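You operate a simulated robot arm through the tools that you are given. There is no shell and no other tool.

You run a simulated robot arm. Do the job below in one go: nothing can be reset, and whatever is moved stays where it is left.

## Task
Run the green pane forward to the blue stop, then two lanes inward.
Fine: use the rail panel, one run each way: pitches at 3, then at 2; stop down first, up again at the end.

It is judged by the outcome, as a careful person would: the job done as asked, and still so three seconds after it is handed in. It fails if anything else is knocked over, pushed out of place, dropped, spilled or broken.

## Robot
A 6-joint arm with a two-finger gripper on a trunk, on a base that drives. Base frame: it is fixed to the floor where the robot stands at the start and does not move with it; the origin is under the middle of the robot, x ahead of it, y to its left, z up. Units: m, rad, N and s.
With the tool pointing down near the work surface it reaches from about 0.18 to 0.8 m from the robot's upright axis, wherever it stands. Its first joint turns from -2.897 to 2.897 rad. Places, roughly: blue stop [-1.1, 1.7, 1.1]; forward button [-1.2, 1.6, 0.8]; inward button [-1.1, 1.6, 0.8]; orange stop [-2.1, 2.5, 1.1]; pitches switch [-0.9, 1.4, 0.8]; raise switch [-0.9, 1.6, 0.8]; sensor arm [-1.3, 2, 1]; table air valve [-1.6, 2.1, 0.7]. Payload 1.66 kg.
Tool frame: the origin (TCP) lies between the finger pads and is the grasp point; the fingertips stand 0.016 m ahead of it; z points along the fingers, y is the line along which they close. Largest opening 0.111 m; the body of the gripper starts 0.104 m behind the TCP.
Orientation is told as [roll, pitch, yaw] about the base's x, y, z axes, in that order, counted from this pose: with the fingers straight down and closing along the base's y, the tool's x points along the base's -x, its y along +y and its z along -z.

## Interface
- The arm moves only by the tool servo_tool. Its argument "steps" is one flat list of numbers, 7 for each row, row after row: the turn, a rotation vector about the tool's x, y, z in rad, then the shift along the tool's x, y, z in m, then the gripper command, from -1 (shut) to 1 (fully open), values between in proportion. In form: [rx, ry, rz, x, y, z, gripper, rx, ry, rz, x, y, z, gripper, ...]. A call has 1 to 20 rows; each row shifts and turns the commanded pose from where the row before left it, along the tool's axes as they then stand. Each row takes 0.2 s and may step no farther than 0.05 m and 0.15 rad from the row before; otherwise, or with a gripper value out of range, the whole call is refused. Where a pose cannot be reached the arm comes as near as it can. A force on the tool above 90 N (or 10 N above the force at the start of the call, whichever is more), or a blocked arm, ends the call early, and 0.2 s more pass. Each finger halts on what it meets, pressing with about 27 N; the grip force reading is that of the motor and also rises with nothing between the fingers. The clock runs only during rows and for 0.2 s after the last one: add rows that do not move to give the fingers time. It gives the time, the measured TCP pose, the force on the tool (base axes), the opening and the grip force at its end, in the units of the frame above (readings bear some noise), with the torque about the TCP (base axes, N m) and any sound that the robot's microphone picked up, and new pictures: "show" is both (left out), scene, wrist or none.
- Cameras (640 x 400 px; columns grow to the right, rows downward): "scene" is now at [0.0708, 0.1754, 1.5418]; the picture's right is [-0.08, -1.00, 0.00], its down [-0.65, 0.06, -0.76] and it looks along [0.75, -0.06, -0.66] (base axes); focal length 283 px, centre (320, 200). "wrist" rides on the gripper at [0.07, 0.014, -0.143] in the tool frame; the picture's right is [-0.19, 0.98, 0.00], its down [-0.87, -0.17, -0.47] and it looks along [-0.46, -0.09, 0.88] (tool axes); focal length 230 px, centre (320, 200). There is no depth. A picture from a camera that has moved, and an enlarged one, comes with that camera's place and axes in the base frame and with its lens. The place of the scene camera against the robot may be out by one fixed shift of up to 0.018 m in any direction.
- lift_body(by): slides the trunk up (or, below 0, down) by that many m; the arm and the scene camera ride with it, the base frame stays. It gives what a move gives, with no picture.
- steer(legs): drives the robot by 1 to 6 legs, each [ahead, left, turn to the left] in m, m and rad, along the robot's own axes; the way and the turn of a leg run together, so that a leg with both is an arc; at most 1.5 m and 3.142 rad a leg. The arm and the cameras ride along, it lands a little off, and it stops where it bumps. It gives what a move gives, and a new picture of the scene camera.
- head_to(pan, tilt): turns the head with the scene camera to pan (to the left, within 2.094 rad either way) and tilt (down, from -0.506 to 1.204), counted from straight ahead of the robot. It gives what a move gives, and a new picture of the scene camera.
- inspect(camera, box): a new picture of the part [left, top, right, bottom] of that camera's present view, enlarged. The clock stands still meanwhile.
- sign_off(): hands the job in; it is judged then, once.

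Nothing tells you exact positions but the pictures and the camera data. Unless the task says otherwise, let go and move clear before handing in.

The tools are called after ">>>" as name(argument=value, ...) on one line, values as JSON. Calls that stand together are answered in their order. servo_tool: Moves the arm, as the interface text tells. Its arguments: {"type":"object","properties":{"steps":{"type":"array","items":{"type":"number"}},"show":{"type":"string","enum":["both","scene","wrist","none"]}},"required":["steps"]} The other tools are called the same way: lift_body (by) slides the trunk up or down; steer (legs) drives the base; head_to (pan, tilt) turns the head that bears the scene camera; inspect (camera, box) takes an enlarged picture of a part of a camera's view; sign_off () hands the job in.

At the start:

```text
time_s: 0.0
tool_pos: [0.4594, -0.0227, 1.2388]
ee_rot: [0.001, 0.0, -0.002]
force: [0.1, -0.1, 0.1]
ft_torque: [0.06, 0.0, -0.03]
finger_gap: 0.1111
grasp_force: 0.1
trunk travel left (down, up): [-0.125, 0.465]
robot x, y, heading: [-0.0002, -0.0032, -0.0]
head pan, tilt: [-0.086, 0.716]
```

scene: 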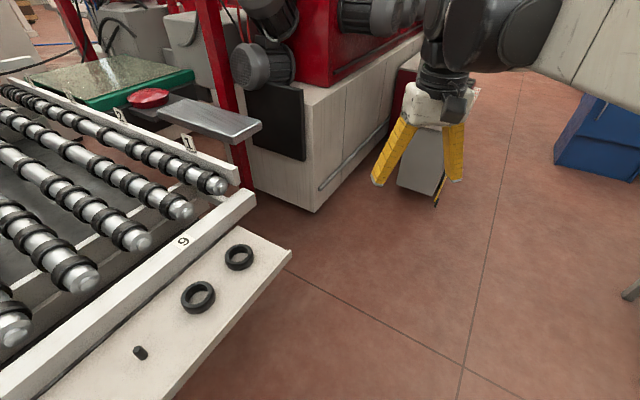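
wrist: 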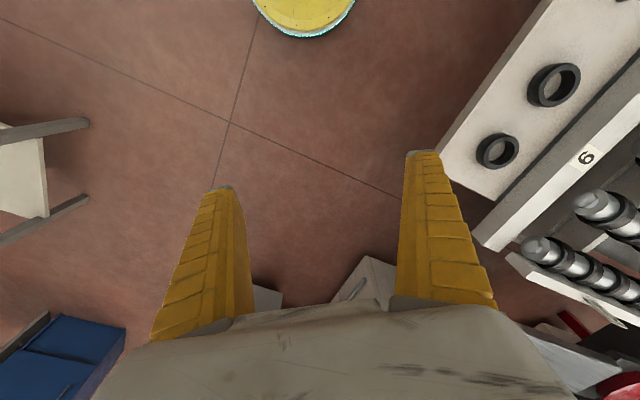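

I see a roller table on my left and machinery ahead. The places I need (panel, stops) are to my left and behind, so I'll turn the head to look at them first.

>>> head_to(pan=2.09, tilt=0.4)

>>> head_to(pan=1.5, tilt=0.5)

```text
time_s: 2.0
tool_pos: [0.46, -0.0235, 1.2382]
ee_rot: [-0.001, -0.001, 0.001]
force: [0.6, -0.4, -0.6]
ft_torque: [-0.02, 0.0, -0.05]
finger_gap: 0.1111
grasp_force: 0.0
trunk travel left (down, up): [-0.125, 0.465]
robot x, y, heading: [-0.0015, 0.0031, 0.001]
head pan, tilt: [2.089, 0.4]
camera scene: at [-0.059, 0.2631, 1.5699], right [0.87, 0.49, 0.0], down [0.19, -0.34, -0.92], along [-0.46, 0.8, -0.39], focal length 283 px, centre (320, 200)
```

scene: 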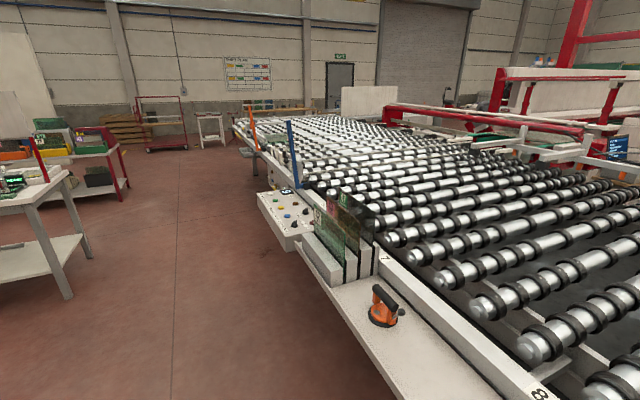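

```text
time_s: 3.0
tool_pos: [0.4595, -0.0235, 1.2383]
ee_rot: [-0.003, 0.0, 0.0]
force: [0.9, -0.3, 0.3]
ft_torque: [0.0, -0.03, -0.01]
finger_gap: 0.111
grasp_force: 0.0
trunk travel left (down, up): [-0.125, 0.465]
robot x, y, heading: [0.001, -0.0012, -0.005]
head pan, tilt: [1.499, 0.499]
camera scene: at [-0.0068, 0.2734, 1.5608], right [1.0, -0.07, 0.0], down [-0.03, -0.48, -0.88], along [0.06, 0.88, -0.48], focal length 283 px, centre (320, 200)
```

scene: 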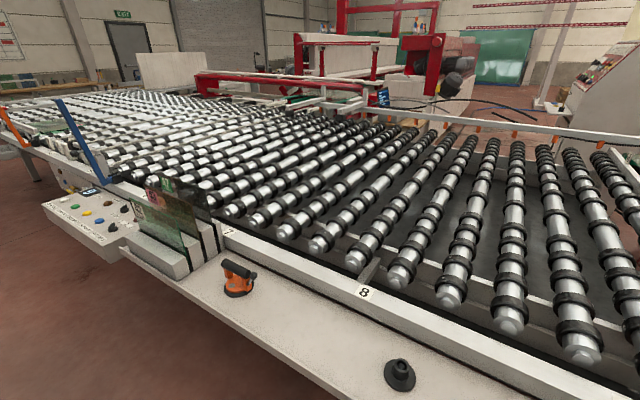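

There's a large roller table, with a panel of buttons on its rail near the blue stop post, beside a rack of glass samples. I'll zoom in on the panel and the wall board.

>>> head_to(pan=2.09, tilt=0.4)

>>> inspect(camera="scene", box=[220, 100, 420, 260])

>>> inspect(camera="scene", box=[210, 45, 290, 105])

>>> inspect(camera="scene", box=[240, 170, 340, 250])

```text
time_s: 4.0
tool_pos: [0.458, -0.0247, 1.2389]
ee_rot: [-0.001, -0.002, 0.0]
force: [-0.8, 0.1, -0.1]
ft_torque: [0.0, -0.02, -0.01]
finger_gap: 0.1108
grasp_force: 0.0
trunk travel left (down, up): [-0.125, 0.465]
robot x, y, heading: [0.0002, 0.0015, 0.002]
head pan, tilt: [2.089, 0.4]
camera scene: at [-0.059, 0.2631, 1.5699], right [0.87, 0.49, 0.0], down [0.19, -0.34, -0.92], along [-0.46, 0.8, -0.39], focal length 283 px, centre (320, 200)
```

scene: 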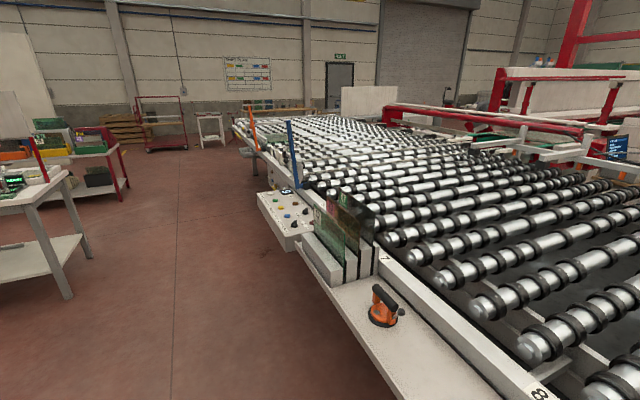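

```text
2.50 times, centred on (320, 180) of scene
camera zoom: at [-0.059, 0.2631, 1.5699], right [0.87, 0.49, 0.0], down [0.19, -0.34, -0.92], along [-0.46, 0.8, -0.39], focal length 707 px, centre (320, 250)
```

zoom: 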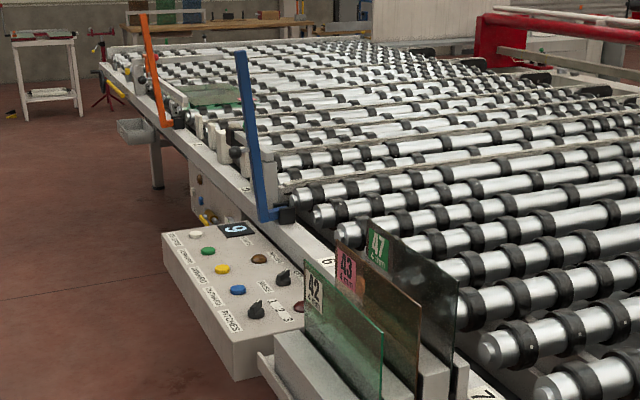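

```text
6.67 times, centred on (250, 75) of scene
camera zoom: at [-0.059, 0.2631, 1.5699], right [0.87, 0.49, 0.0], down [0.19, -0.34, -0.92], along [-0.46, 0.8, -0.39], focal length 1885 px, centre (787, 1033)
```

zoom: 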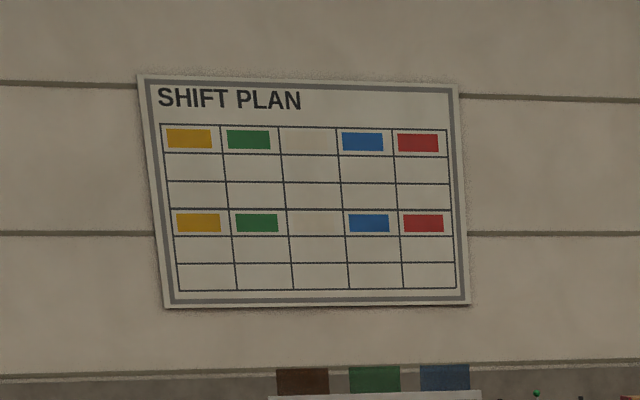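

```text
5.00 times, centred on (290, 210) of scene
camera zoom: at [-0.059, 0.2631, 1.5699], right [0.87, 0.49, 0.0], down [0.19, -0.34, -0.92], along [-0.46, 0.8, -0.39], focal length 1414 px, centre (470, 150)
```

zoom: 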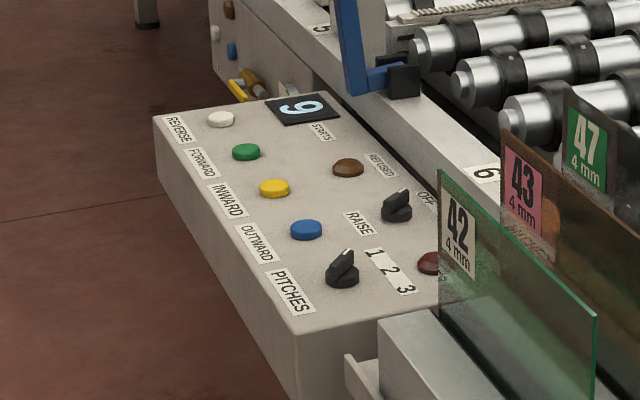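

The panel is clear: Reverse/Forward/Inward/Outward buttons, a Pitches knob, a Raise knob, a Refused lamp and a Starts counter. The green pane seems to lie on the rollers between the orange and blue stops, so I'll zoom further and check the floor around me before driving.

>>> inspect(camera="scene", box=[230, 110, 310, 190])

>>> head_to(pan=2.09, tilt=1.1)

>>> head_to(pan=0.6, tilt=1.1)

>>> head_to(pan=-1.2, tilt=0.8)

```text
5.00 times, centred on (270, 150) of scene
camera zoom: at [-0.059, 0.2631, 1.5699], right [0.87, 0.49, 0.0], down [0.19, -0.34, -0.92], along [-0.46, 0.8, -0.39], focal length 1414 px, centre (570, 450)
```

zoom: 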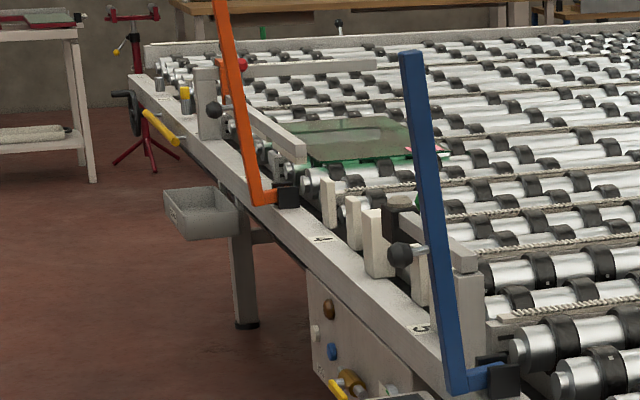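

```text
time_s: 5.1
tool_pos: [0.4592, -0.0231, 1.2385]
ee_rot: [-0.001, 0.0, -0.001]
force: [-0.3, 0.1, -0.4]
ft_torque: [-0.01, -0.02, -0.02]
finger_gap: 0.111
grasp_force: 0.0
trunk travel left (down, up): [-0.125, 0.465]
robot x, y, heading: [-0.0005, -0.0021, -0.002]
head pan, tilt: [2.089, 1.1]
camera scene: at [-0.0445, 0.2375, 1.5131], right [0.87, 0.5, 0.0], down [0.44, -0.77, -0.45], along [-0.23, 0.39, -0.89], focal length 283 px, centre (320, 200)
```

scene: 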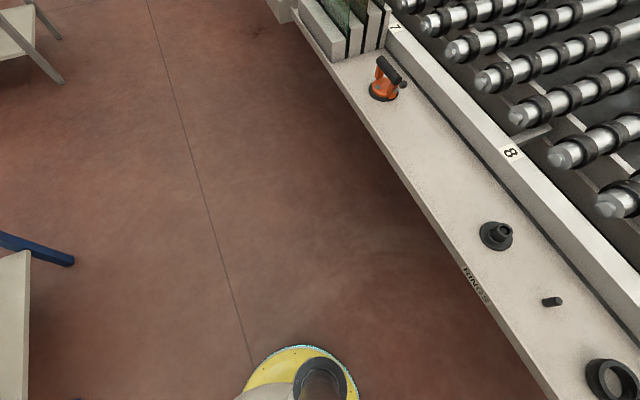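

```text
time_s: 6.7
tool_pos: [0.4591, -0.0242, 1.2383]
ee_rot: [0.0, 0.001, 0.0]
force: [-0.6, 0.1, 0.6]
ft_torque: [-0.03, 0.03, 0.0]
finger_gap: 0.1109
grasp_force: 0.0
trunk travel left (down, up): [-0.125, 0.465]
robot x, y, heading: [-0.0028, 0.0006, -0.008]
head pan, tilt: [0.6, 1.1]
camera scene: at [0.0389, 0.2183, 1.5131], right [0.57, -0.82, 0.0], down [-0.73, -0.5, -0.45], along [0.37, 0.26, -0.89], focal length 283 px, centre (320, 200)
```

scene: 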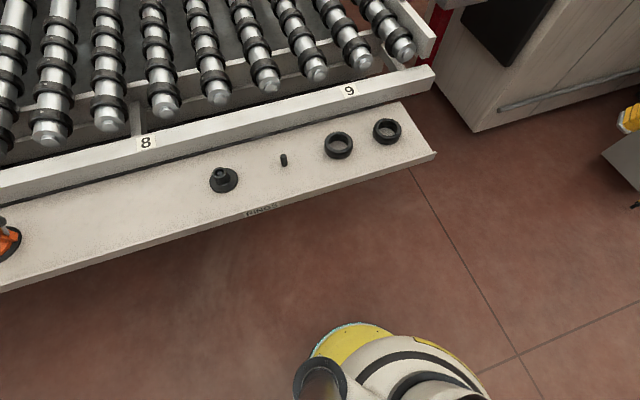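

```text
time_s: 8.5
tool_pos: [0.4596, -0.0236, 1.239]
ee_rot: [-0.001, 0.0, 0.0]
force: [0.1, 0.4, -0.3]
ft_torque: [0.0, 0.02, 0.04]
finger_gap: 0.111
grasp_force: 0.1
trunk travel left (down, up): [-0.125, 0.465]
robot x, y, heading: [0.0024, 0.0011, -0.0]
head pan, tilt: [-1.201, 0.799]
camera scene: at [0.016, 0.1074, 1.5348], right [-0.93, -0.36, 0.0], down [-0.26, 0.67, -0.7], along [0.25, -0.65, -0.72], focal length 283 px, centre (320, 200)
```

scene: 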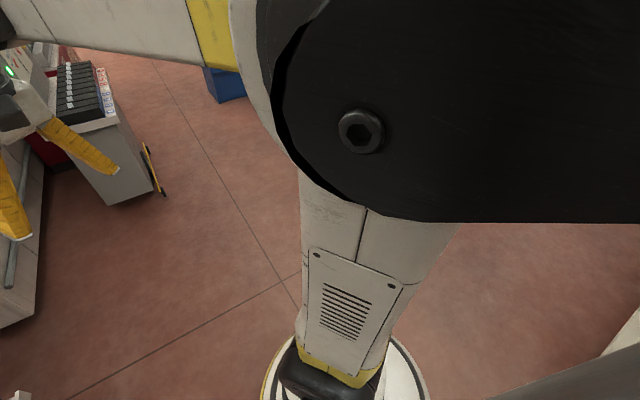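

The yellow disc is just my own base; the aisle alongside the table is free. The rail runs along about (-0.81, 0.585), so I'll raise the trunk for clearance, turn to face the rail, and shift left along the aisle, stopping partway to look.

>>> lift_body(by=0.12)

>>> steer(legs=[[0, 0, 0.946], [-0.05, 1.2, 0]])

>>> head_to(pan=0.0, tilt=0.7)

>>> head_to(pan=0.6, tilt=0.6)

```text
time_s: 10.0
tool_pos: [0.4592, -0.0244, 1.3577]
ee_rot: [0.0, 0.0, 0.0]
force: [0.1, -0.3, 0.0]
ft_torque: [0.02, -0.01, -0.04]
finger_gap: 0.111
grasp_force: 0.0
trunk travel left (down, up): [-0.245, 0.345]
robot x, y, heading: [-0.0031, 0.0021, -0.0]
head pan, tilt: [-1.201, 0.799]
```

```text
time_s: 18.6
tool_pos: [-0.7274, 1.0431, 1.3597]
ee_rot: [-0.001, 0.0, 0.926]
force: [-0.4, -0.2, 0.1]
ft_torque: [0.0, -0.02, 0.03]
finger_gap: 0.111
grasp_force: 0.1
trunk travel left (down, up): [-0.245, 0.345]
robot x, y, heading: [-1.0231, 0.6869, 0.929]
head pan, tilt: [-1.201, 0.799]
camera scene: at [-1.1018, 0.7587, 1.6548], right [-0.27, -0.96, 0.0], down [-0.69, 0.19, -0.7], along [0.67, -0.19, -0.72], focal length 283 px, centre (320, 200)
```

scene: 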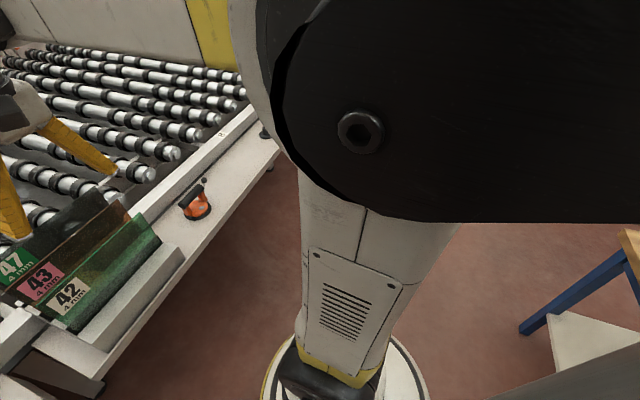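

```text
time_s: 20.0
tool_pos: [-0.7275, 1.0434, 1.3584]
ee_rot: [0.0, 0.001, 0.928]
force: [0.1, -0.1, 0.0]
ft_torque: [0.01, 0.0, 0.03]
finger_gap: 0.111
grasp_force: 0.1
trunk travel left (down, up): [-0.245, 0.345]
robot x, y, heading: [-1.0227, 0.69, 0.929]
head pan, tilt: [0.0, 0.7]
camera scene: at [-1.1282, 0.8482, 1.663], right [0.8, -0.6, 0.0], down [-0.39, -0.52, -0.76], along [0.46, 0.61, -0.64], focal length 283 px, centre (320, 200)
```

scene: 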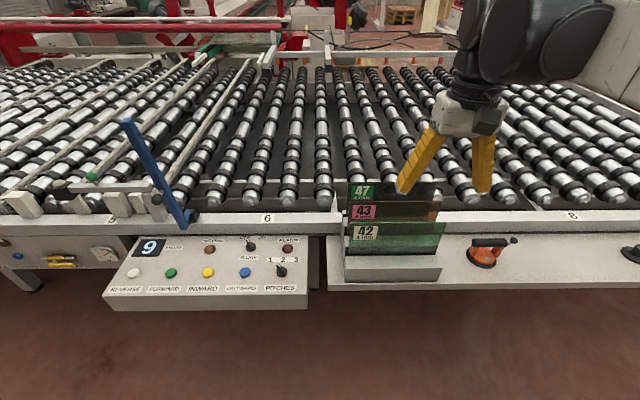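

```text
time_s: 21.0
tool_pos: [-0.7274, 1.0436, 1.3588]
ee_rot: [0.0, 0.0, 0.927]
force: [-0.1, -0.8, 1.3]
ft_torque: [0.01, -0.01, -0.01]
finger_gap: 0.1111
grasp_force: 0.0
trunk travel left (down, up): [-0.245, 0.345]
robot x, y, heading: [-1.0227, 0.6922, 0.925]
head pan, tilt: [0.6, 0.6]
camera scene: at [-1.1753, 0.8686, 1.6717], right [1.0, -0.04, 0.0], down [-0.02, -0.56, -0.82], along [0.04, 0.82, -0.57], focal length 283 px, centre (320, 200)
```

scene: 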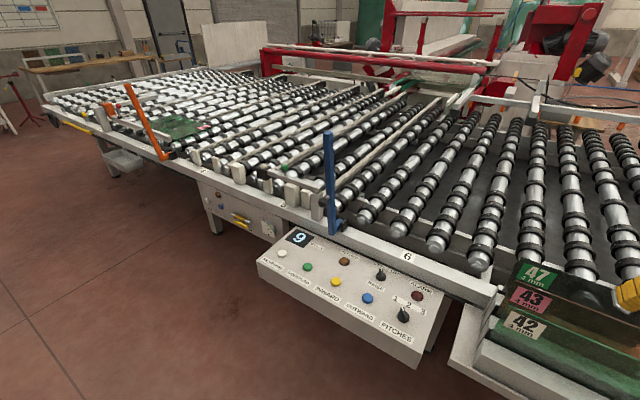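

Good view now: the green pane lies on the rollers between the orange stop and the sensor arm. I'll zoom in on panel, stops, belts and sensor arm.

>>> inspect(camera="scene", box=[250, 220, 450, 370])

>>> inspect(camera="scene", box=[200, 120, 360, 240])

>>> inspect(camera="scene", box=[90, 70, 250, 190])

>>> inspect(camera="scene", box=[190, 170, 290, 260])

```text
2.67 times, centred on (350, 295) of scene
camera zoom: at [-1.1753, 0.8686, 1.6717], right [1.0, -0.04, 0.0], down [-0.02, -0.56, -0.82], along [0.04, 0.82, -0.57], focal length 754 px, centre (240, -53)
```

zoom: 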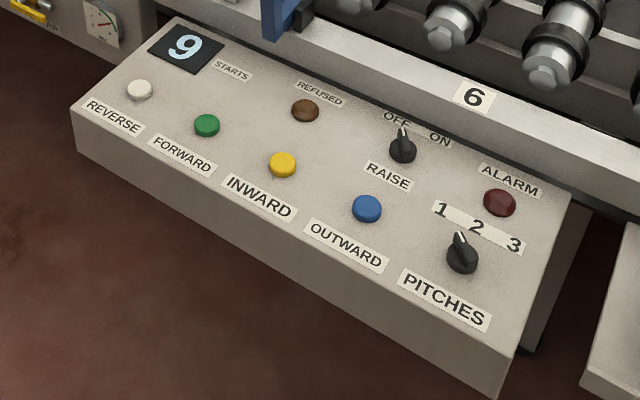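

```text
3.33 times, centred on (280, 180) of scene
camera zoom: at [-1.1753, 0.8686, 1.6717], right [1.0, -0.04, 0.0], down [-0.02, -0.56, -0.82], along [0.04, 0.82, -0.57], focal length 942 px, centre (453, 267)
```

zoom: 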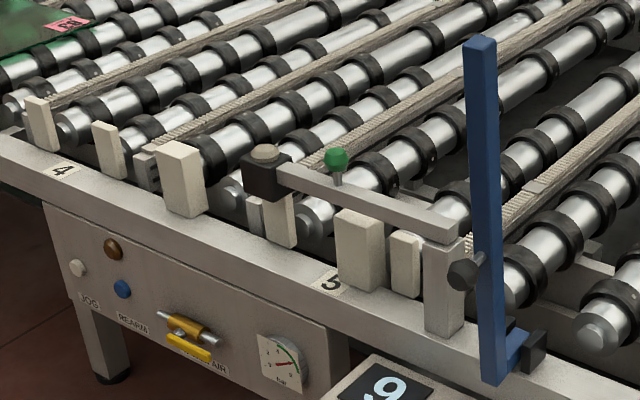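

```text
3.33 times, centred on (170, 130) of scene
camera zoom: at [-1.1753, 0.8686, 1.6717], right [1.0, -0.04, 0.0], down [-0.02, -0.56, -0.82], along [0.04, 0.82, -0.57], focal length 942 px, centre (820, 433)
```

zoom: 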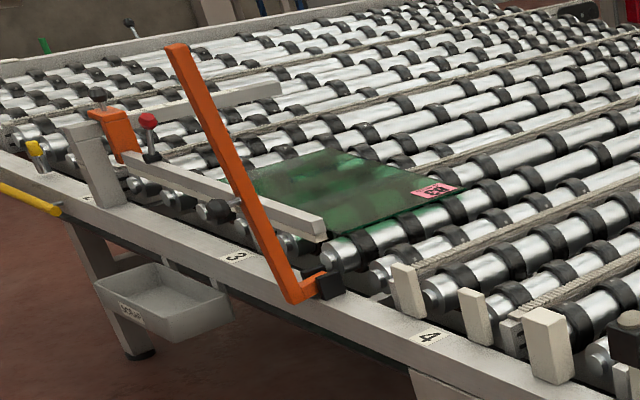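

```text
4.44 times, centred on (240, 215) of scene
camera zoom: at [-1.1753, 0.8686, 1.6717], right [1.0, -0.04, 0.0], down [-0.02, -0.56, -0.82], along [0.04, 0.82, -0.57], focal length 1257 px, centre (676, 133)
```

zoom: 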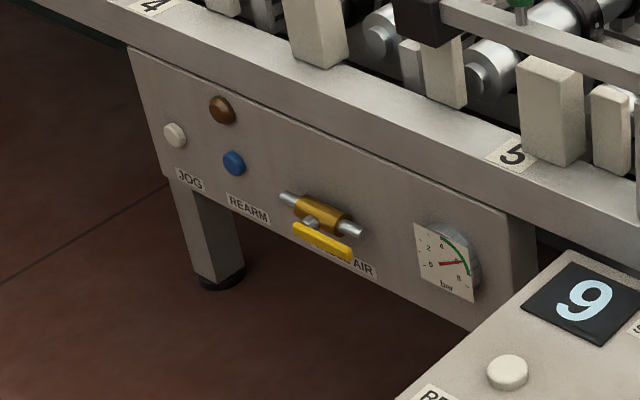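

The pane 43-labelled green sheet lies near post 3–4; the blue stop stands upright at the rail, seemingly hinged to swing inward across the rollers. I'll drive to stand squarely in front of the panel and the blue stop, then look closely.

>>> steer(legs=[[0, 0.64, 0], [0.2, 0, 0]])

>>> head_to(pan=0.0, tilt=0.75)

>>> inspect(camera="scene", box=[160, 40, 480, 240])

>>> inspect(camera="scene", box=[160, 200, 480, 400])

```text
time_s: 25.8
tool_pos: [-1.1179, 1.5853, 1.358]
ee_rot: [-0.001, 0.0, 0.935]
force: [-0.1, 0.5, -0.6]
ft_torque: [-0.05, 0.03, -0.01]
finger_gap: 0.1109
grasp_force: 0.1
trunk travel left (down, up): [-0.245, 0.345]
robot x, y, heading: [-1.4092, 1.2339, 0.934]
head pan, tilt: [0.6, 0.6]
camera scene: at [-1.5647, 1.4081, 1.6716], right [1.0, -0.04, 0.0], down [-0.02, -0.57, -0.82], along [0.03, 0.82, -0.57], focal length 283 px, centre (320, 200)
```

scene: 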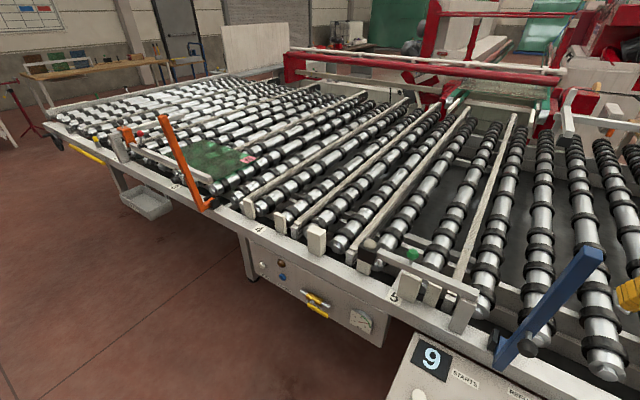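

```text
time_s: 26.8
tool_pos: [-1.1188, 1.5846, 1.3583]
ee_rot: [-0.001, -0.002, 0.933]
force: [0.8, -0.3, 0.0]
ft_torque: [-0.03, -0.01, -0.01]
finger_gap: 0.1108
grasp_force: 0.0
trunk travel left (down, up): [-0.245, 0.345]
robot x, y, heading: [-1.4164, 1.2268, 0.936]
head pan, tilt: [0.0, 0.75]
camera scene: at [-1.5196, 1.3853, 1.6588], right [0.8, -0.59, 0.0], down [-0.41, -0.55, -0.73], along [0.43, 0.59, -0.68], focal length 283 px, centre (320, 200)
```

scene: 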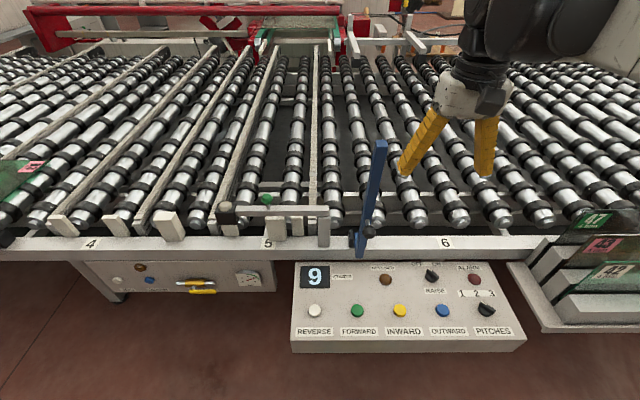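

```text
2.00 times, centred on (320, 140) of scene
camera zoom: at [-1.5196, 1.3853, 1.6588], right [0.8, -0.59, 0.0], down [-0.41, -0.55, -0.73], along [0.43, 0.59, -0.68], focal length 566 px, centre (320, 320)
```

zoom: 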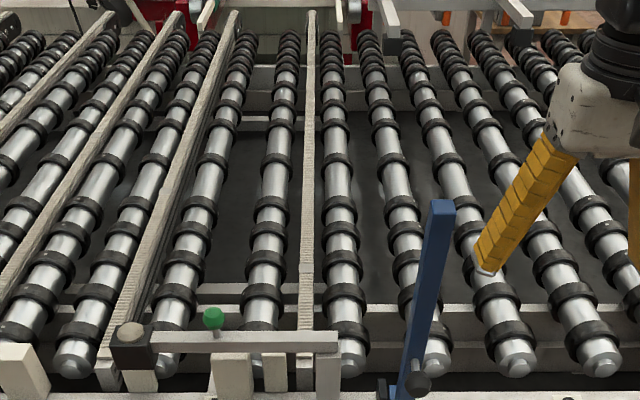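

```text
2.00 times, centred on (320, 300) of scene
camera zoom: at [-1.5196, 1.3853, 1.6588], right [0.8, -0.59, 0.0], down [-0.41, -0.55, -0.73], along [0.43, 0.59, -0.68], focal length 566 px, centre (320, 0)
```

zoom: 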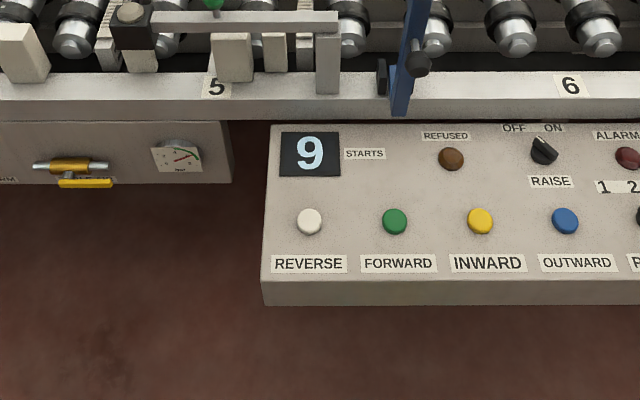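

The knob-like ball looks attached to the blue bar's outer side near its hinge. I'll zoom in on the hinge, the gauge and both knobs.

>>> inspect(camera="scene", box=[320, 200, 400, 265])

>>> inspect(camera="scene", box=[410, 250, 510, 350])

>>> inspect(camera="scene", box=[100, 255, 270, 305])

>>> inspect(camera="scene", box=[200, 180, 300, 250])

>>> inspect(camera="wrist", box=[0, 0, 640, 400])

```text
6.15 times, centred on (360, 232) of scene
camera zoom: at [-1.5196, 1.3853, 1.6588], right [0.8, -0.59, 0.0], down [-0.41, -0.55, -0.73], along [0.43, 0.59, -0.68], focal length 1740 px, centre (74, 0)
```

zoom: 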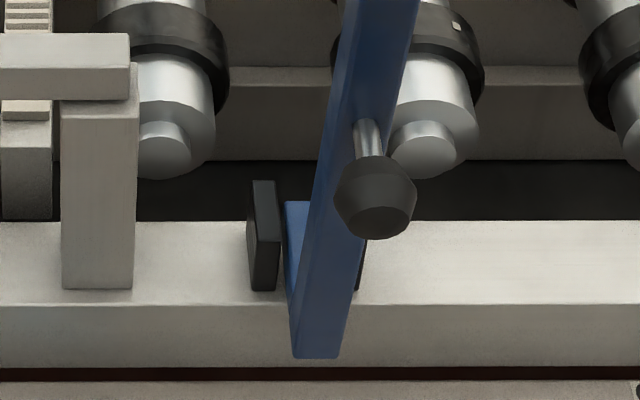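

```text
4.00 times, centred on (460, 300) of scene
camera zoom: at [-1.5196, 1.3853, 1.6588], right [0.8, -0.59, 0.0], down [-0.41, -0.55, -0.73], along [0.43, 0.59, -0.68], focal length 1131 px, centre (-240, -200)
```

zoom: 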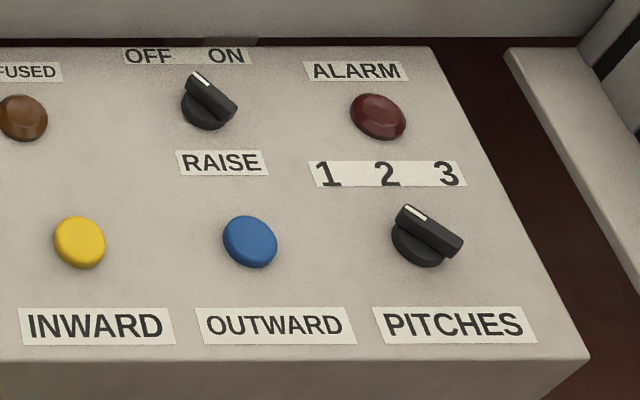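

```text
3.76 times, centred on (185, 280) of scene
camera zoom: at [-1.5196, 1.3853, 1.6588], right [0.8, -0.59, 0.0], down [-0.41, -0.55, -0.73], along [0.43, 0.59, -0.68], focal length 1064 px, centre (828, -101)
```

zoom: 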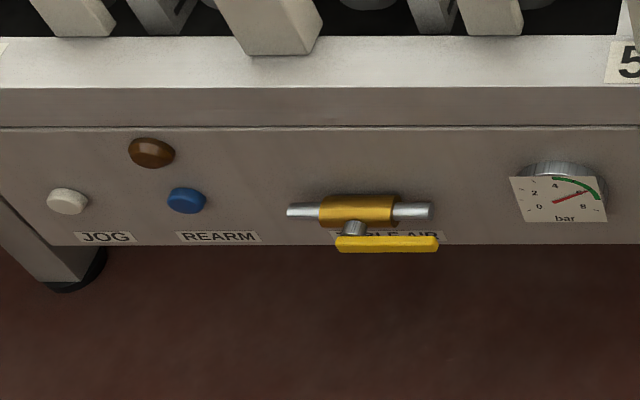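

```text
5.71 times, centred on (250, 215) of scene
camera zoom: at [-1.5196, 1.3853, 1.6588], right [0.8, -0.59, 0.0], down [-0.41, -0.55, -0.73], along [0.43, 0.59, -0.68], focal length 1616 px, centre (720, 114)
```

zoom: 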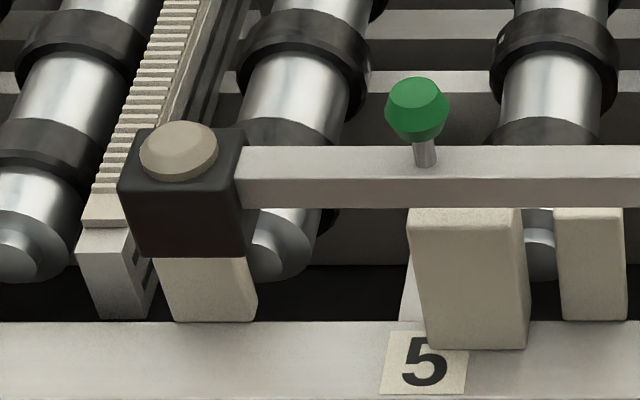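

```text
1.00 times, centred on (320, 200) of wrist (not enlarged: the box is as wide or as high as the picture)
camera zoom: at [-1.1701, 1.5361, 1.5019], right [-0.68, 0.74, 0.0], down [0.65, 0.6, 0.47], along [0.35, 0.32, -0.88], focal length 230 px, centre (320, 200)
```

zoom: 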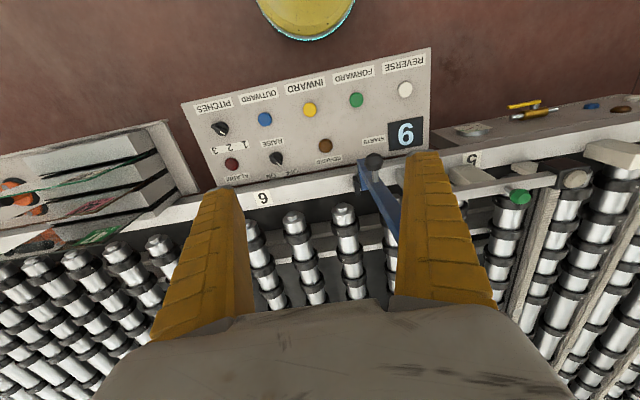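

The hinge is now clear: the bar pivots between two black plates on an axis along the rail, so it swings inward across the rollers, and the ball knob at about z 1.10 is its handle. Air is at 6 bar and the valve is open. I'll retract the arm a little, edge the base 7 cm closer, then tilt the tool 45° forward to line up with the knob.

>>> servo_tool(steps=[0, 0, 0, 0.05, 0, 0, 0, 0, 0, 0, 0.05, 0, 0, 0, 0, 0, 0, 0.02, 0, -0.03, 0, 0, 0, 0, 0, 0, 0, 0], show="none")

>>> steer(legs=[[0.07, 0, 0]])

>>> servo_tool(steps=[0, -0.131, 0, 0, 0, 0, 0, 0, -0.131, 0, 0, 0, 0, 0, 0, -0.131, 0, 0, 0, 0, 0, 0, -0.131, 0, 0, 0, 0, 0, 0, -0.131, 0, 0, 0, 0, 0, 0, -0.13, 0, 0, 0, 0, 0, 0, 0, 0, 0, 0, 0, 0])

```text
time_s: 27.8
tool_pos: [-1.1901, 1.4912, 1.3892]
ee_rot: [0.001, 0.0, 0.933]
force: [0.6, -0.1, 0.8]
ft_torque: [0.0, -0.03, 0.02]
finger_gap: 0.0577
grasp_force: 1.9
trunk travel left (down, up): [-0.245, 0.345]
robot x, y, heading: [-1.4105, 1.2301, 0.935]
head pan, tilt: [0.0, 0.75]
```

```text
time_s: 28.8
tool_pos: [-1.1475, 1.5476, 1.3877]
ee_rot: [0.0, -0.001, 0.936]
force: [0.0, 0.6, -0.2]
ft_torque: [-0.06, 0.03, 0.0]
finger_gap: 0.0577
grasp_force: 1.1
trunk travel left (down, up): [-0.245, 0.345]
robot x, y, heading: [-1.3693, 1.282, 0.934]
head pan, tilt: [0.0, 0.75]
camera scene: at [-1.4774, 1.4425, 1.6587], right [0.81, -0.59, 0.0], down [-0.4, -0.55, -0.73], along [0.43, 0.59, -0.68], focal length 283 px, centre (320, 200)
```

scene: 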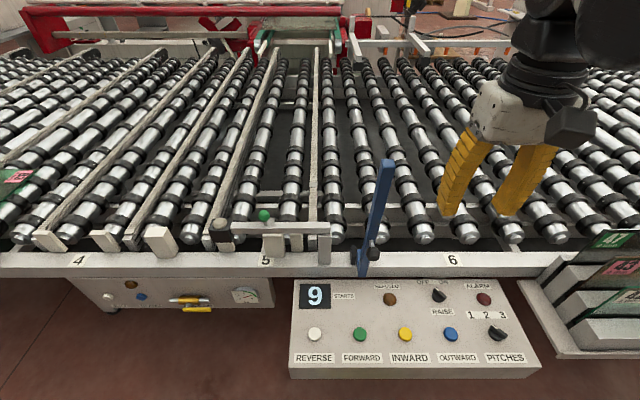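

```text
time_s: 30.4
tool_pos: [-1.1476, 1.548, 1.3889]
ee_rot: [0.001, -0.784, 0.936]
force: [0.3, 0.2, 0.1]
ft_torque: [-0.02, -0.03, 0.0]
finger_gap: 0.0574
grasp_force: 1.6
trunk travel left (down, up): [-0.245, 0.345]
robot x, y, heading: [-1.3653, 1.2876, 0.941]
head pan, tilt: [0.0, 0.75]
camera scene: at [-1.4781, 1.4413, 1.6588], right [0.81, -0.59, 0.0], down [-0.4, -0.55, -0.73], along [0.43, 0.59, -0.68], focal length 283 px, centre (320, 200)
camera wrist: at [-1.2465, 1.4347, 1.4412], right [-0.71, 0.69, 0.13], down [0.3, 0.13, 0.95], along [0.64, 0.71, -0.3], focal length 230 px, centre (320, 200)
```

scene: 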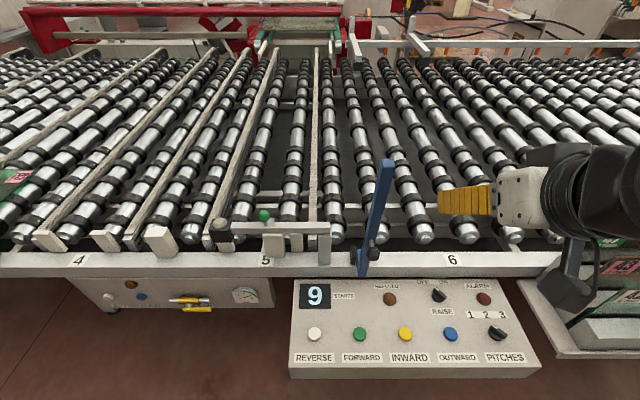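
wrist: 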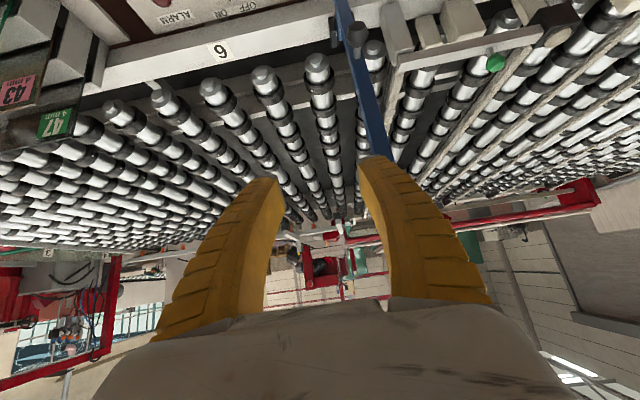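

The knob triangulates to about (-1.13, 1.71, 1.09). I'll move the 45°-tilted gripper to a standoff roughly 9 cm short of it and check.

>>> servo_tool(steps=[0, 0, 0, 0.0193, 0.0132, 0.0361, 0.25, 0, 0, 0, 0.0193, 0.0132, 0.0361, 0.25, 0, 0, 0, 0.0193, 0.0132, 0.0361, 0.25, 0, 0, 0, 0.0193, 0.0132, 0.0361, 0.25, 0, 0, 0, 0.0193, 0.0132, 0.0361, 0.25, 0, 0, 0, 0.0193, 0.0132, 0.0361, 0.25, 0, 0, 0, 0, 0, 0, 0.25])

>>> inspect(camera="scene", box=[300, 140, 460, 290])

```text
time_s: 32.0
tool_pos: [-1.1719, 1.6506, 1.1538]
ee_rot: [0.0, -0.786, 0.937]
force: [0.0, -0.4, 0.3]
ft_torque: [0.02, 0.01, 0.02]
finger_gap: 0.0713
grasp_force: 1.1
trunk travel left (down, up): [-0.245, 0.345]
robot x, y, heading: [-1.3716, 1.286, 0.93]
head pan, tilt: [0.0, 0.75]
camera scene: at [-1.4787, 1.4401, 1.6589], right [0.81, -0.59, 0.0], down [-0.4, -0.55, -0.73], along [0.43, 0.59, -0.68], focal length 283 px, centre (320, 200)
camera wrist: at [-1.2707, 1.5383, 1.2062], right [-0.71, 0.69, 0.13], down [0.3, 0.12, 0.95], along [0.64, 0.71, -0.3], focal length 230 px, centre (320, 200)
```

scene: 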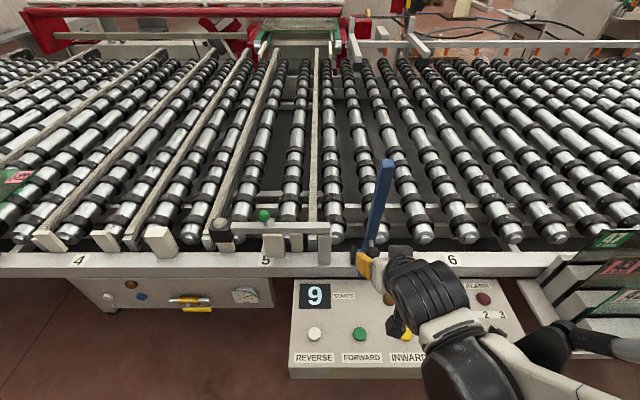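
wrist: 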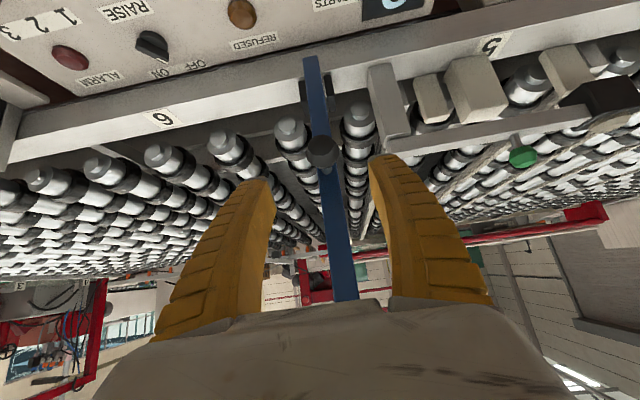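

```text
2.67 times, centred on (380, 215) of scene
camera zoom: at [-1.4787, 1.4401, 1.6589], right [0.81, -0.59, 0.0], down [-0.4, -0.55, -0.73], along [0.43, 0.59, -0.68], focal length 754 px, centre (160, 160)
```

zoom: 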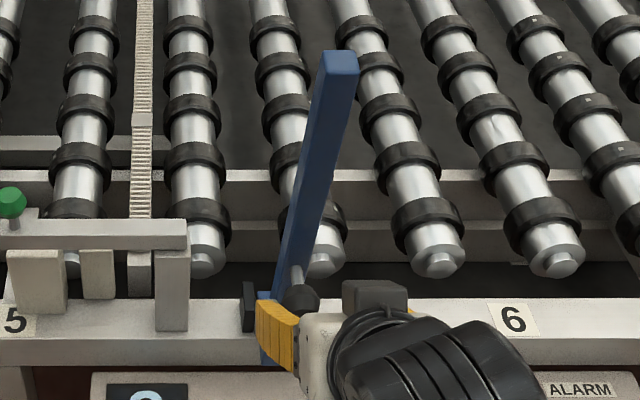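

The knob is centred between the fingers at about n=0.69, z=1.09. I'll advance along the tool axis and close on it.

>>> servo_tool(steps=[0, 0, 0, 0.001, 0.0005, 0.029, 0.25, 0, 0, 0, 0.001, 0.0005, 0.029, 0.25, 0, 0, 0, 0.001, 0, 0.029, 0.25, 0, 0, 0, 0, 0, 0, -0.2, 0, 0, 0, 0, 0, 0, -0.6, 0, 0, 0, 0, 0, 0, -1, 0, 0, 0, 0, 0, 0, -1])

>>> inspect(camera="scene", box=[300, 140, 460, 290])

```text
time_s: 33.6
tool_pos: [-1.1386, 1.7032, 1.0958]
ee_rot: [0.0, -0.785, 0.937]
force: [-9.8, -1.9, 3.9]
ft_torque: [-0.56, 0.48, -0.01]
finger_gap: 0.0326
grasp_force: 33.9
out of reach, approached as far as the arm can: row 3
trunk travel left (down, up): [-0.245, 0.345]
robot x, y, heading: [-1.3691, 1.2847, 0.934]
head pan, tilt: [0.0, 0.75]
camera scene: at [-1.4798, 1.4407, 1.6588], right [0.81, -0.59, 0.0], down [-0.4, -0.55, -0.73], along [0.43, 0.59, -0.68], focal length 283 px, centre (320, 200)
camera wrist: at [-1.236, 1.5901, 1.1487], right [-0.71, 0.69, 0.13], down [0.3, 0.13, 0.95], along [0.64, 0.71, -0.3], focal length 230 px, centre (320, 200)
```

scene: 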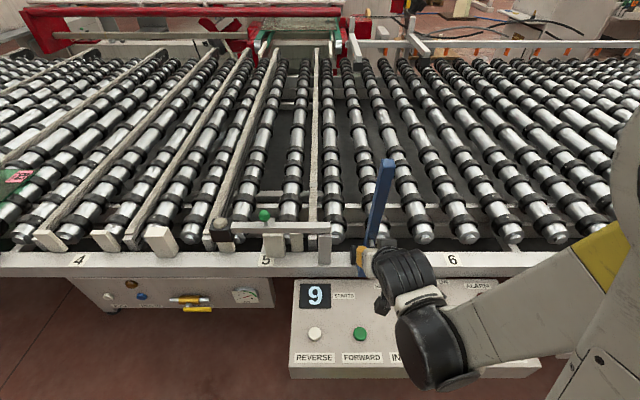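
wrist: 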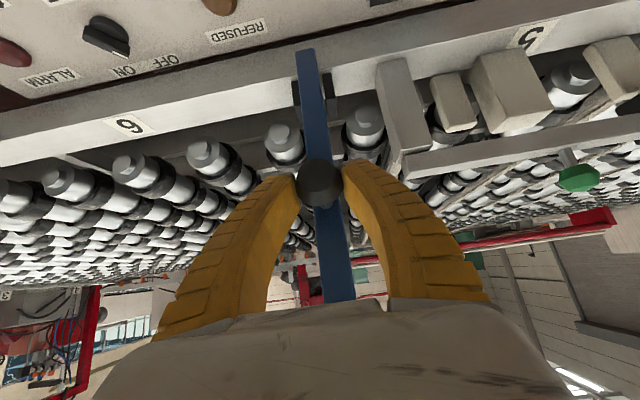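

```text
2.67 times, centred on (380, 215) of scene
camera zoom: at [-1.4798, 1.4407, 1.6588], right [0.81, -0.59, 0.0], down [-0.4, -0.55, -0.73], along [0.43, 0.59, -0.68], focal length 754 px, centre (160, 160)
```

zoom: 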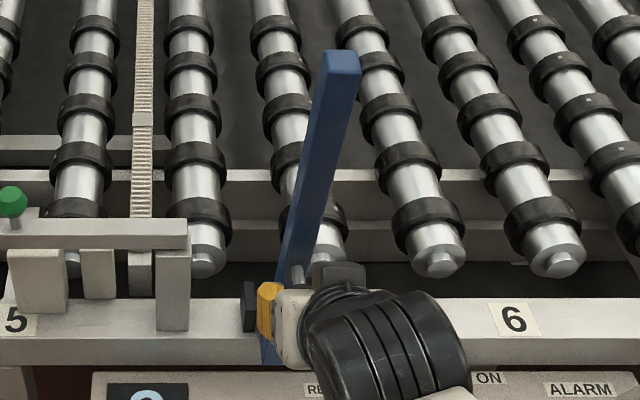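

I have the knob (gap 0.033). Now I'll swing the bar inward along its arc in small increments, watching forces; first about 10°.

>>> servo_tool(steps=[0, 0, 0, -0.0156, 0, 0.0041, -1, 0, 0, 0, -0.0156, 0, 0.0042, -1, 0, 0, 0, 0, 0, 0, -1], show="none")

>>> inspect(camera="scene", box=[300, 140, 460, 290])

```text
time_s: 34.4
tool_pos: [-1.1204, 1.7258, 1.1114]
ee_rot: [-0.002, -0.784, 0.938]
force: [-9.6, 0.1, -2.5]
ft_torque: [-0.78, 0.57, 0.04]
finger_gap: 0.033
grasp_force: 34.0
trunk travel left (down, up): [-0.245, 0.345]
robot x, y, heading: [-1.37, 1.286, 0.933]
head pan, tilt: [0.0, 0.75]
```

```text
2.67 times, centred on (380, 215) of scene
camera zoom: at [-1.4797, 1.4416, 1.6586], right [0.81, -0.59, 0.0], down [-0.4, -0.55, -0.73], along [0.43, 0.59, -0.68], focal length 754 px, centre (160, 160)
```

zoom: 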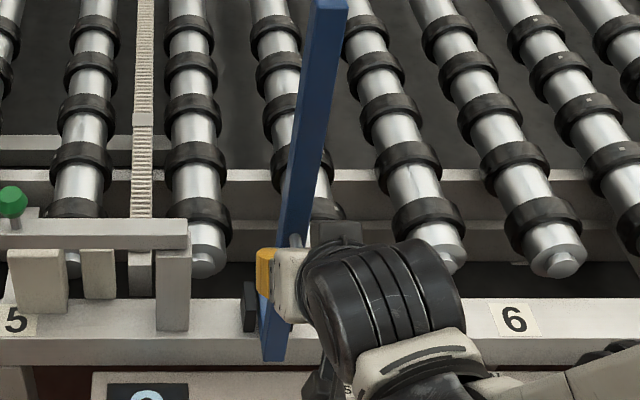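

The bar follows freely with low force. Continuing the arc by another 30°.

>>> servo_tool(steps=[0, 0, 0, -0.0146, 0.001, 0.0068, -1, 0, 0, 0, -0.0146, 0.001, 0.0068, -1, 0, 0, 0, -0.0131, 0, 0.0092, -1, 0, 0, 0, -0.0131, 0, 0.0092, -1, 0, 0, 0, -0.0113, 0, 0.0114, -1, 0, 0, 0, -0.0113, 0, 0.0114, -1, 0, 0, 0, 0, 0, 0, -1], show="scene")

```text
time_s: 36.0
tool_pos: [-1.062, 1.8035, 1.129]
ee_rot: [-0.001, -0.785, 0.937]
force: [-4.3, 4.0, -6.4]
ft_torque: [0.1, -0.14, 0.02]
finger_gap: 0.03
grasp_force: 33.8
trunk travel left (down, up): [-0.245, 0.345]
robot x, y, heading: [-1.3709, 1.2875, 0.938]
head pan, tilt: [0.0, 0.75]
camera scene: at [-1.4785, 1.4425, 1.6586], right [0.81, -0.59, 0.0], down [-0.4, -0.55, -0.73], along [0.43, 0.59, -0.68], focal length 283 px, centre (320, 200)
```

scene: 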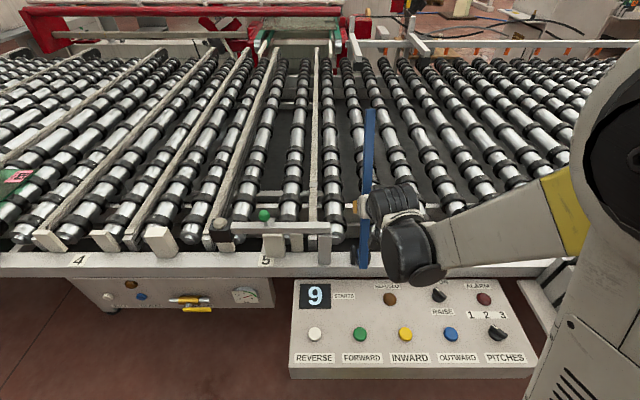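

Still moving well, with the knob pulling slightly down. I'll continue with a small downward correction.

>>> servo_tool(steps=[0, 0, 0, -0.0085, 0, 0.0138, -1, 0, 0, 0, -0.0085, 0, 0.0138, -1, 0, 0, 0, -0.0063, 0, 0.015, -1, 0, 0, 0, -0.0063, 0, 0.015, -1, 0, 0, 0, -0.004, 0, 0.0155, -1, 0, 0, 0, -0.004, 0, 0.0155, -1, 0, 0, 0, 0, 0, 0, -1])

>>> inspect(camera="scene", box=[300, 120, 460, 270])

```text
time_s: 37.6
tool_pos: [-1.0117, 1.8741, 1.0925]
ee_rot: [-0.001, -0.784, 0.938]
force: [-2.0, 8.9, 15.4]
ft_torque: [-0.22, 0.14, -0.11]
finger_gap: 0.0062
grasp_force: 28.8
trunk travel left (down, up): [-0.245, 0.345]
robot x, y, heading: [-1.37, 1.2824, 0.937]
head pan, tilt: [0.0, 0.75]
camera scene: at [-1.4794, 1.4413, 1.6588], right [0.81, -0.59, 0.0], down [-0.4, -0.55, -0.73], along [0.43, 0.59, -0.68], focal length 283 px, centre (320, 200)
camera wrist: at [-1.1107, 1.7607, 1.1438], right [-0.71, 0.69, 0.13], down [0.3, 0.12, 0.95], along [0.64, 0.71, -0.3], focal length 230 px, centre (320, 200)
```

scene: 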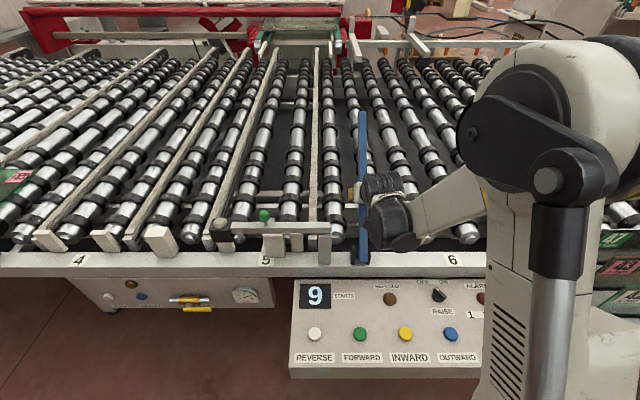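
wrist: 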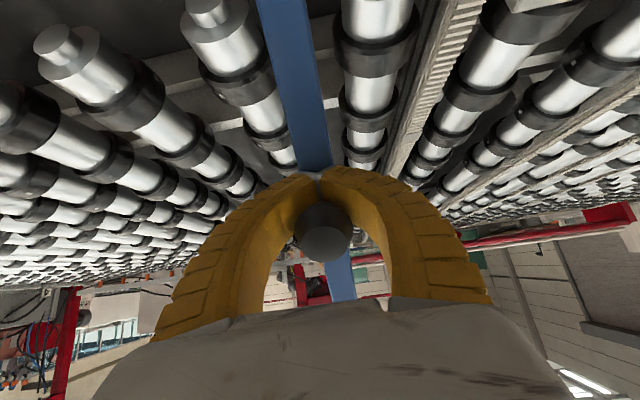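

```text
2.67 times, centred on (380, 195) of scene
camera zoom: at [-1.4794, 1.4413, 1.6588], right [0.81, -0.59, 0.0], down [-0.4, -0.55, -0.73], along [0.43, 0.59, -0.68], focal length 754 px, centre (160, 213)
```

zoom: 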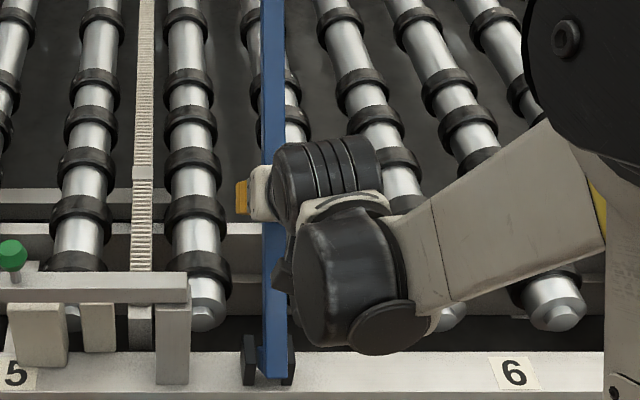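

The fingers slipped over the ball onto its stem, so the knob is now caged behind the fingers, which still controls the bar. I'll ease the grip slightly and continue along the arc on a marginally wider radius.

>>> servo_tool(steps=[0, 0, 0, -0.003, 0, -0.001, -0.75, 0, 0, 0, -0.003, 0, 0.016, -0.75, 0, 0, 0, -0.002, 0, 0.0155, -0.75, 0, 0, 0, 0, 0, 0, -0.75])

>>> inspect(camera="scene", box=[300, 60, 460, 270])

```text
time_s: 38.6
tool_pos: [-0.9948, 1.8956, 1.0749]
ee_rot: [0.0, -0.784, 0.936]
force: [-4.1, 2.2, -5.3]
ft_torque: [-0.18, 0.04, 0.11]
finger_gap: 0.0187
grasp_force: 3.7
trunk travel left (down, up): [-0.245, 0.345]
robot x, y, heading: [-1.3722, 1.2894, 0.935]
head pan, tilt: [0.0, 0.75]
camera scene: at [-1.4784, 1.4418, 1.6587], right [0.81, -0.59, 0.0], down [-0.4, -0.55, -0.73], along [0.43, 0.59, -0.68], focal length 283 px, centre (320, 200)
camera wrist: at [-1.0944, 1.7827, 1.1269], right [-0.71, 0.69, 0.13], down [0.3, 0.13, 0.95], along [0.64, 0.71, -0.3], focal length 230 px, centre (320, 200)
```

scene: 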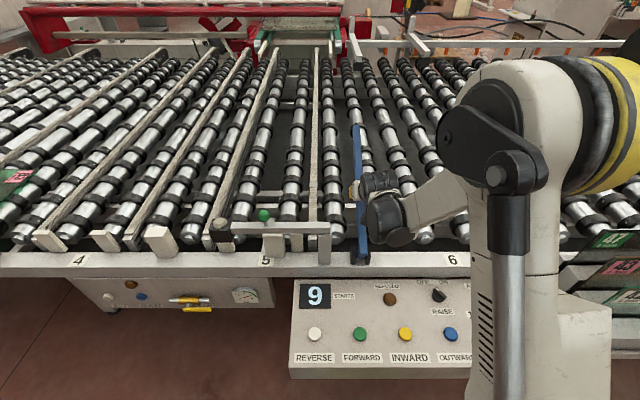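
wrist: 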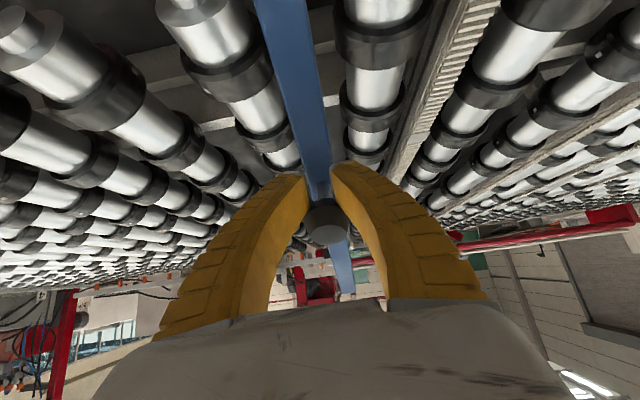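

```text
1.90 times, centred on (380, 165) of scene
camera zoom: at [-1.4784, 1.4418, 1.6587], right [0.81, -0.59, 0.0], down [-0.4, -0.55, -0.73], along [0.43, 0.59, -0.68], focal length 539 px, centre (206, 267)
```

zoom: 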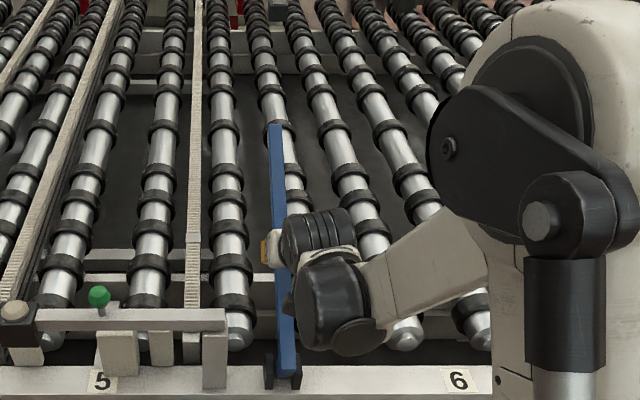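

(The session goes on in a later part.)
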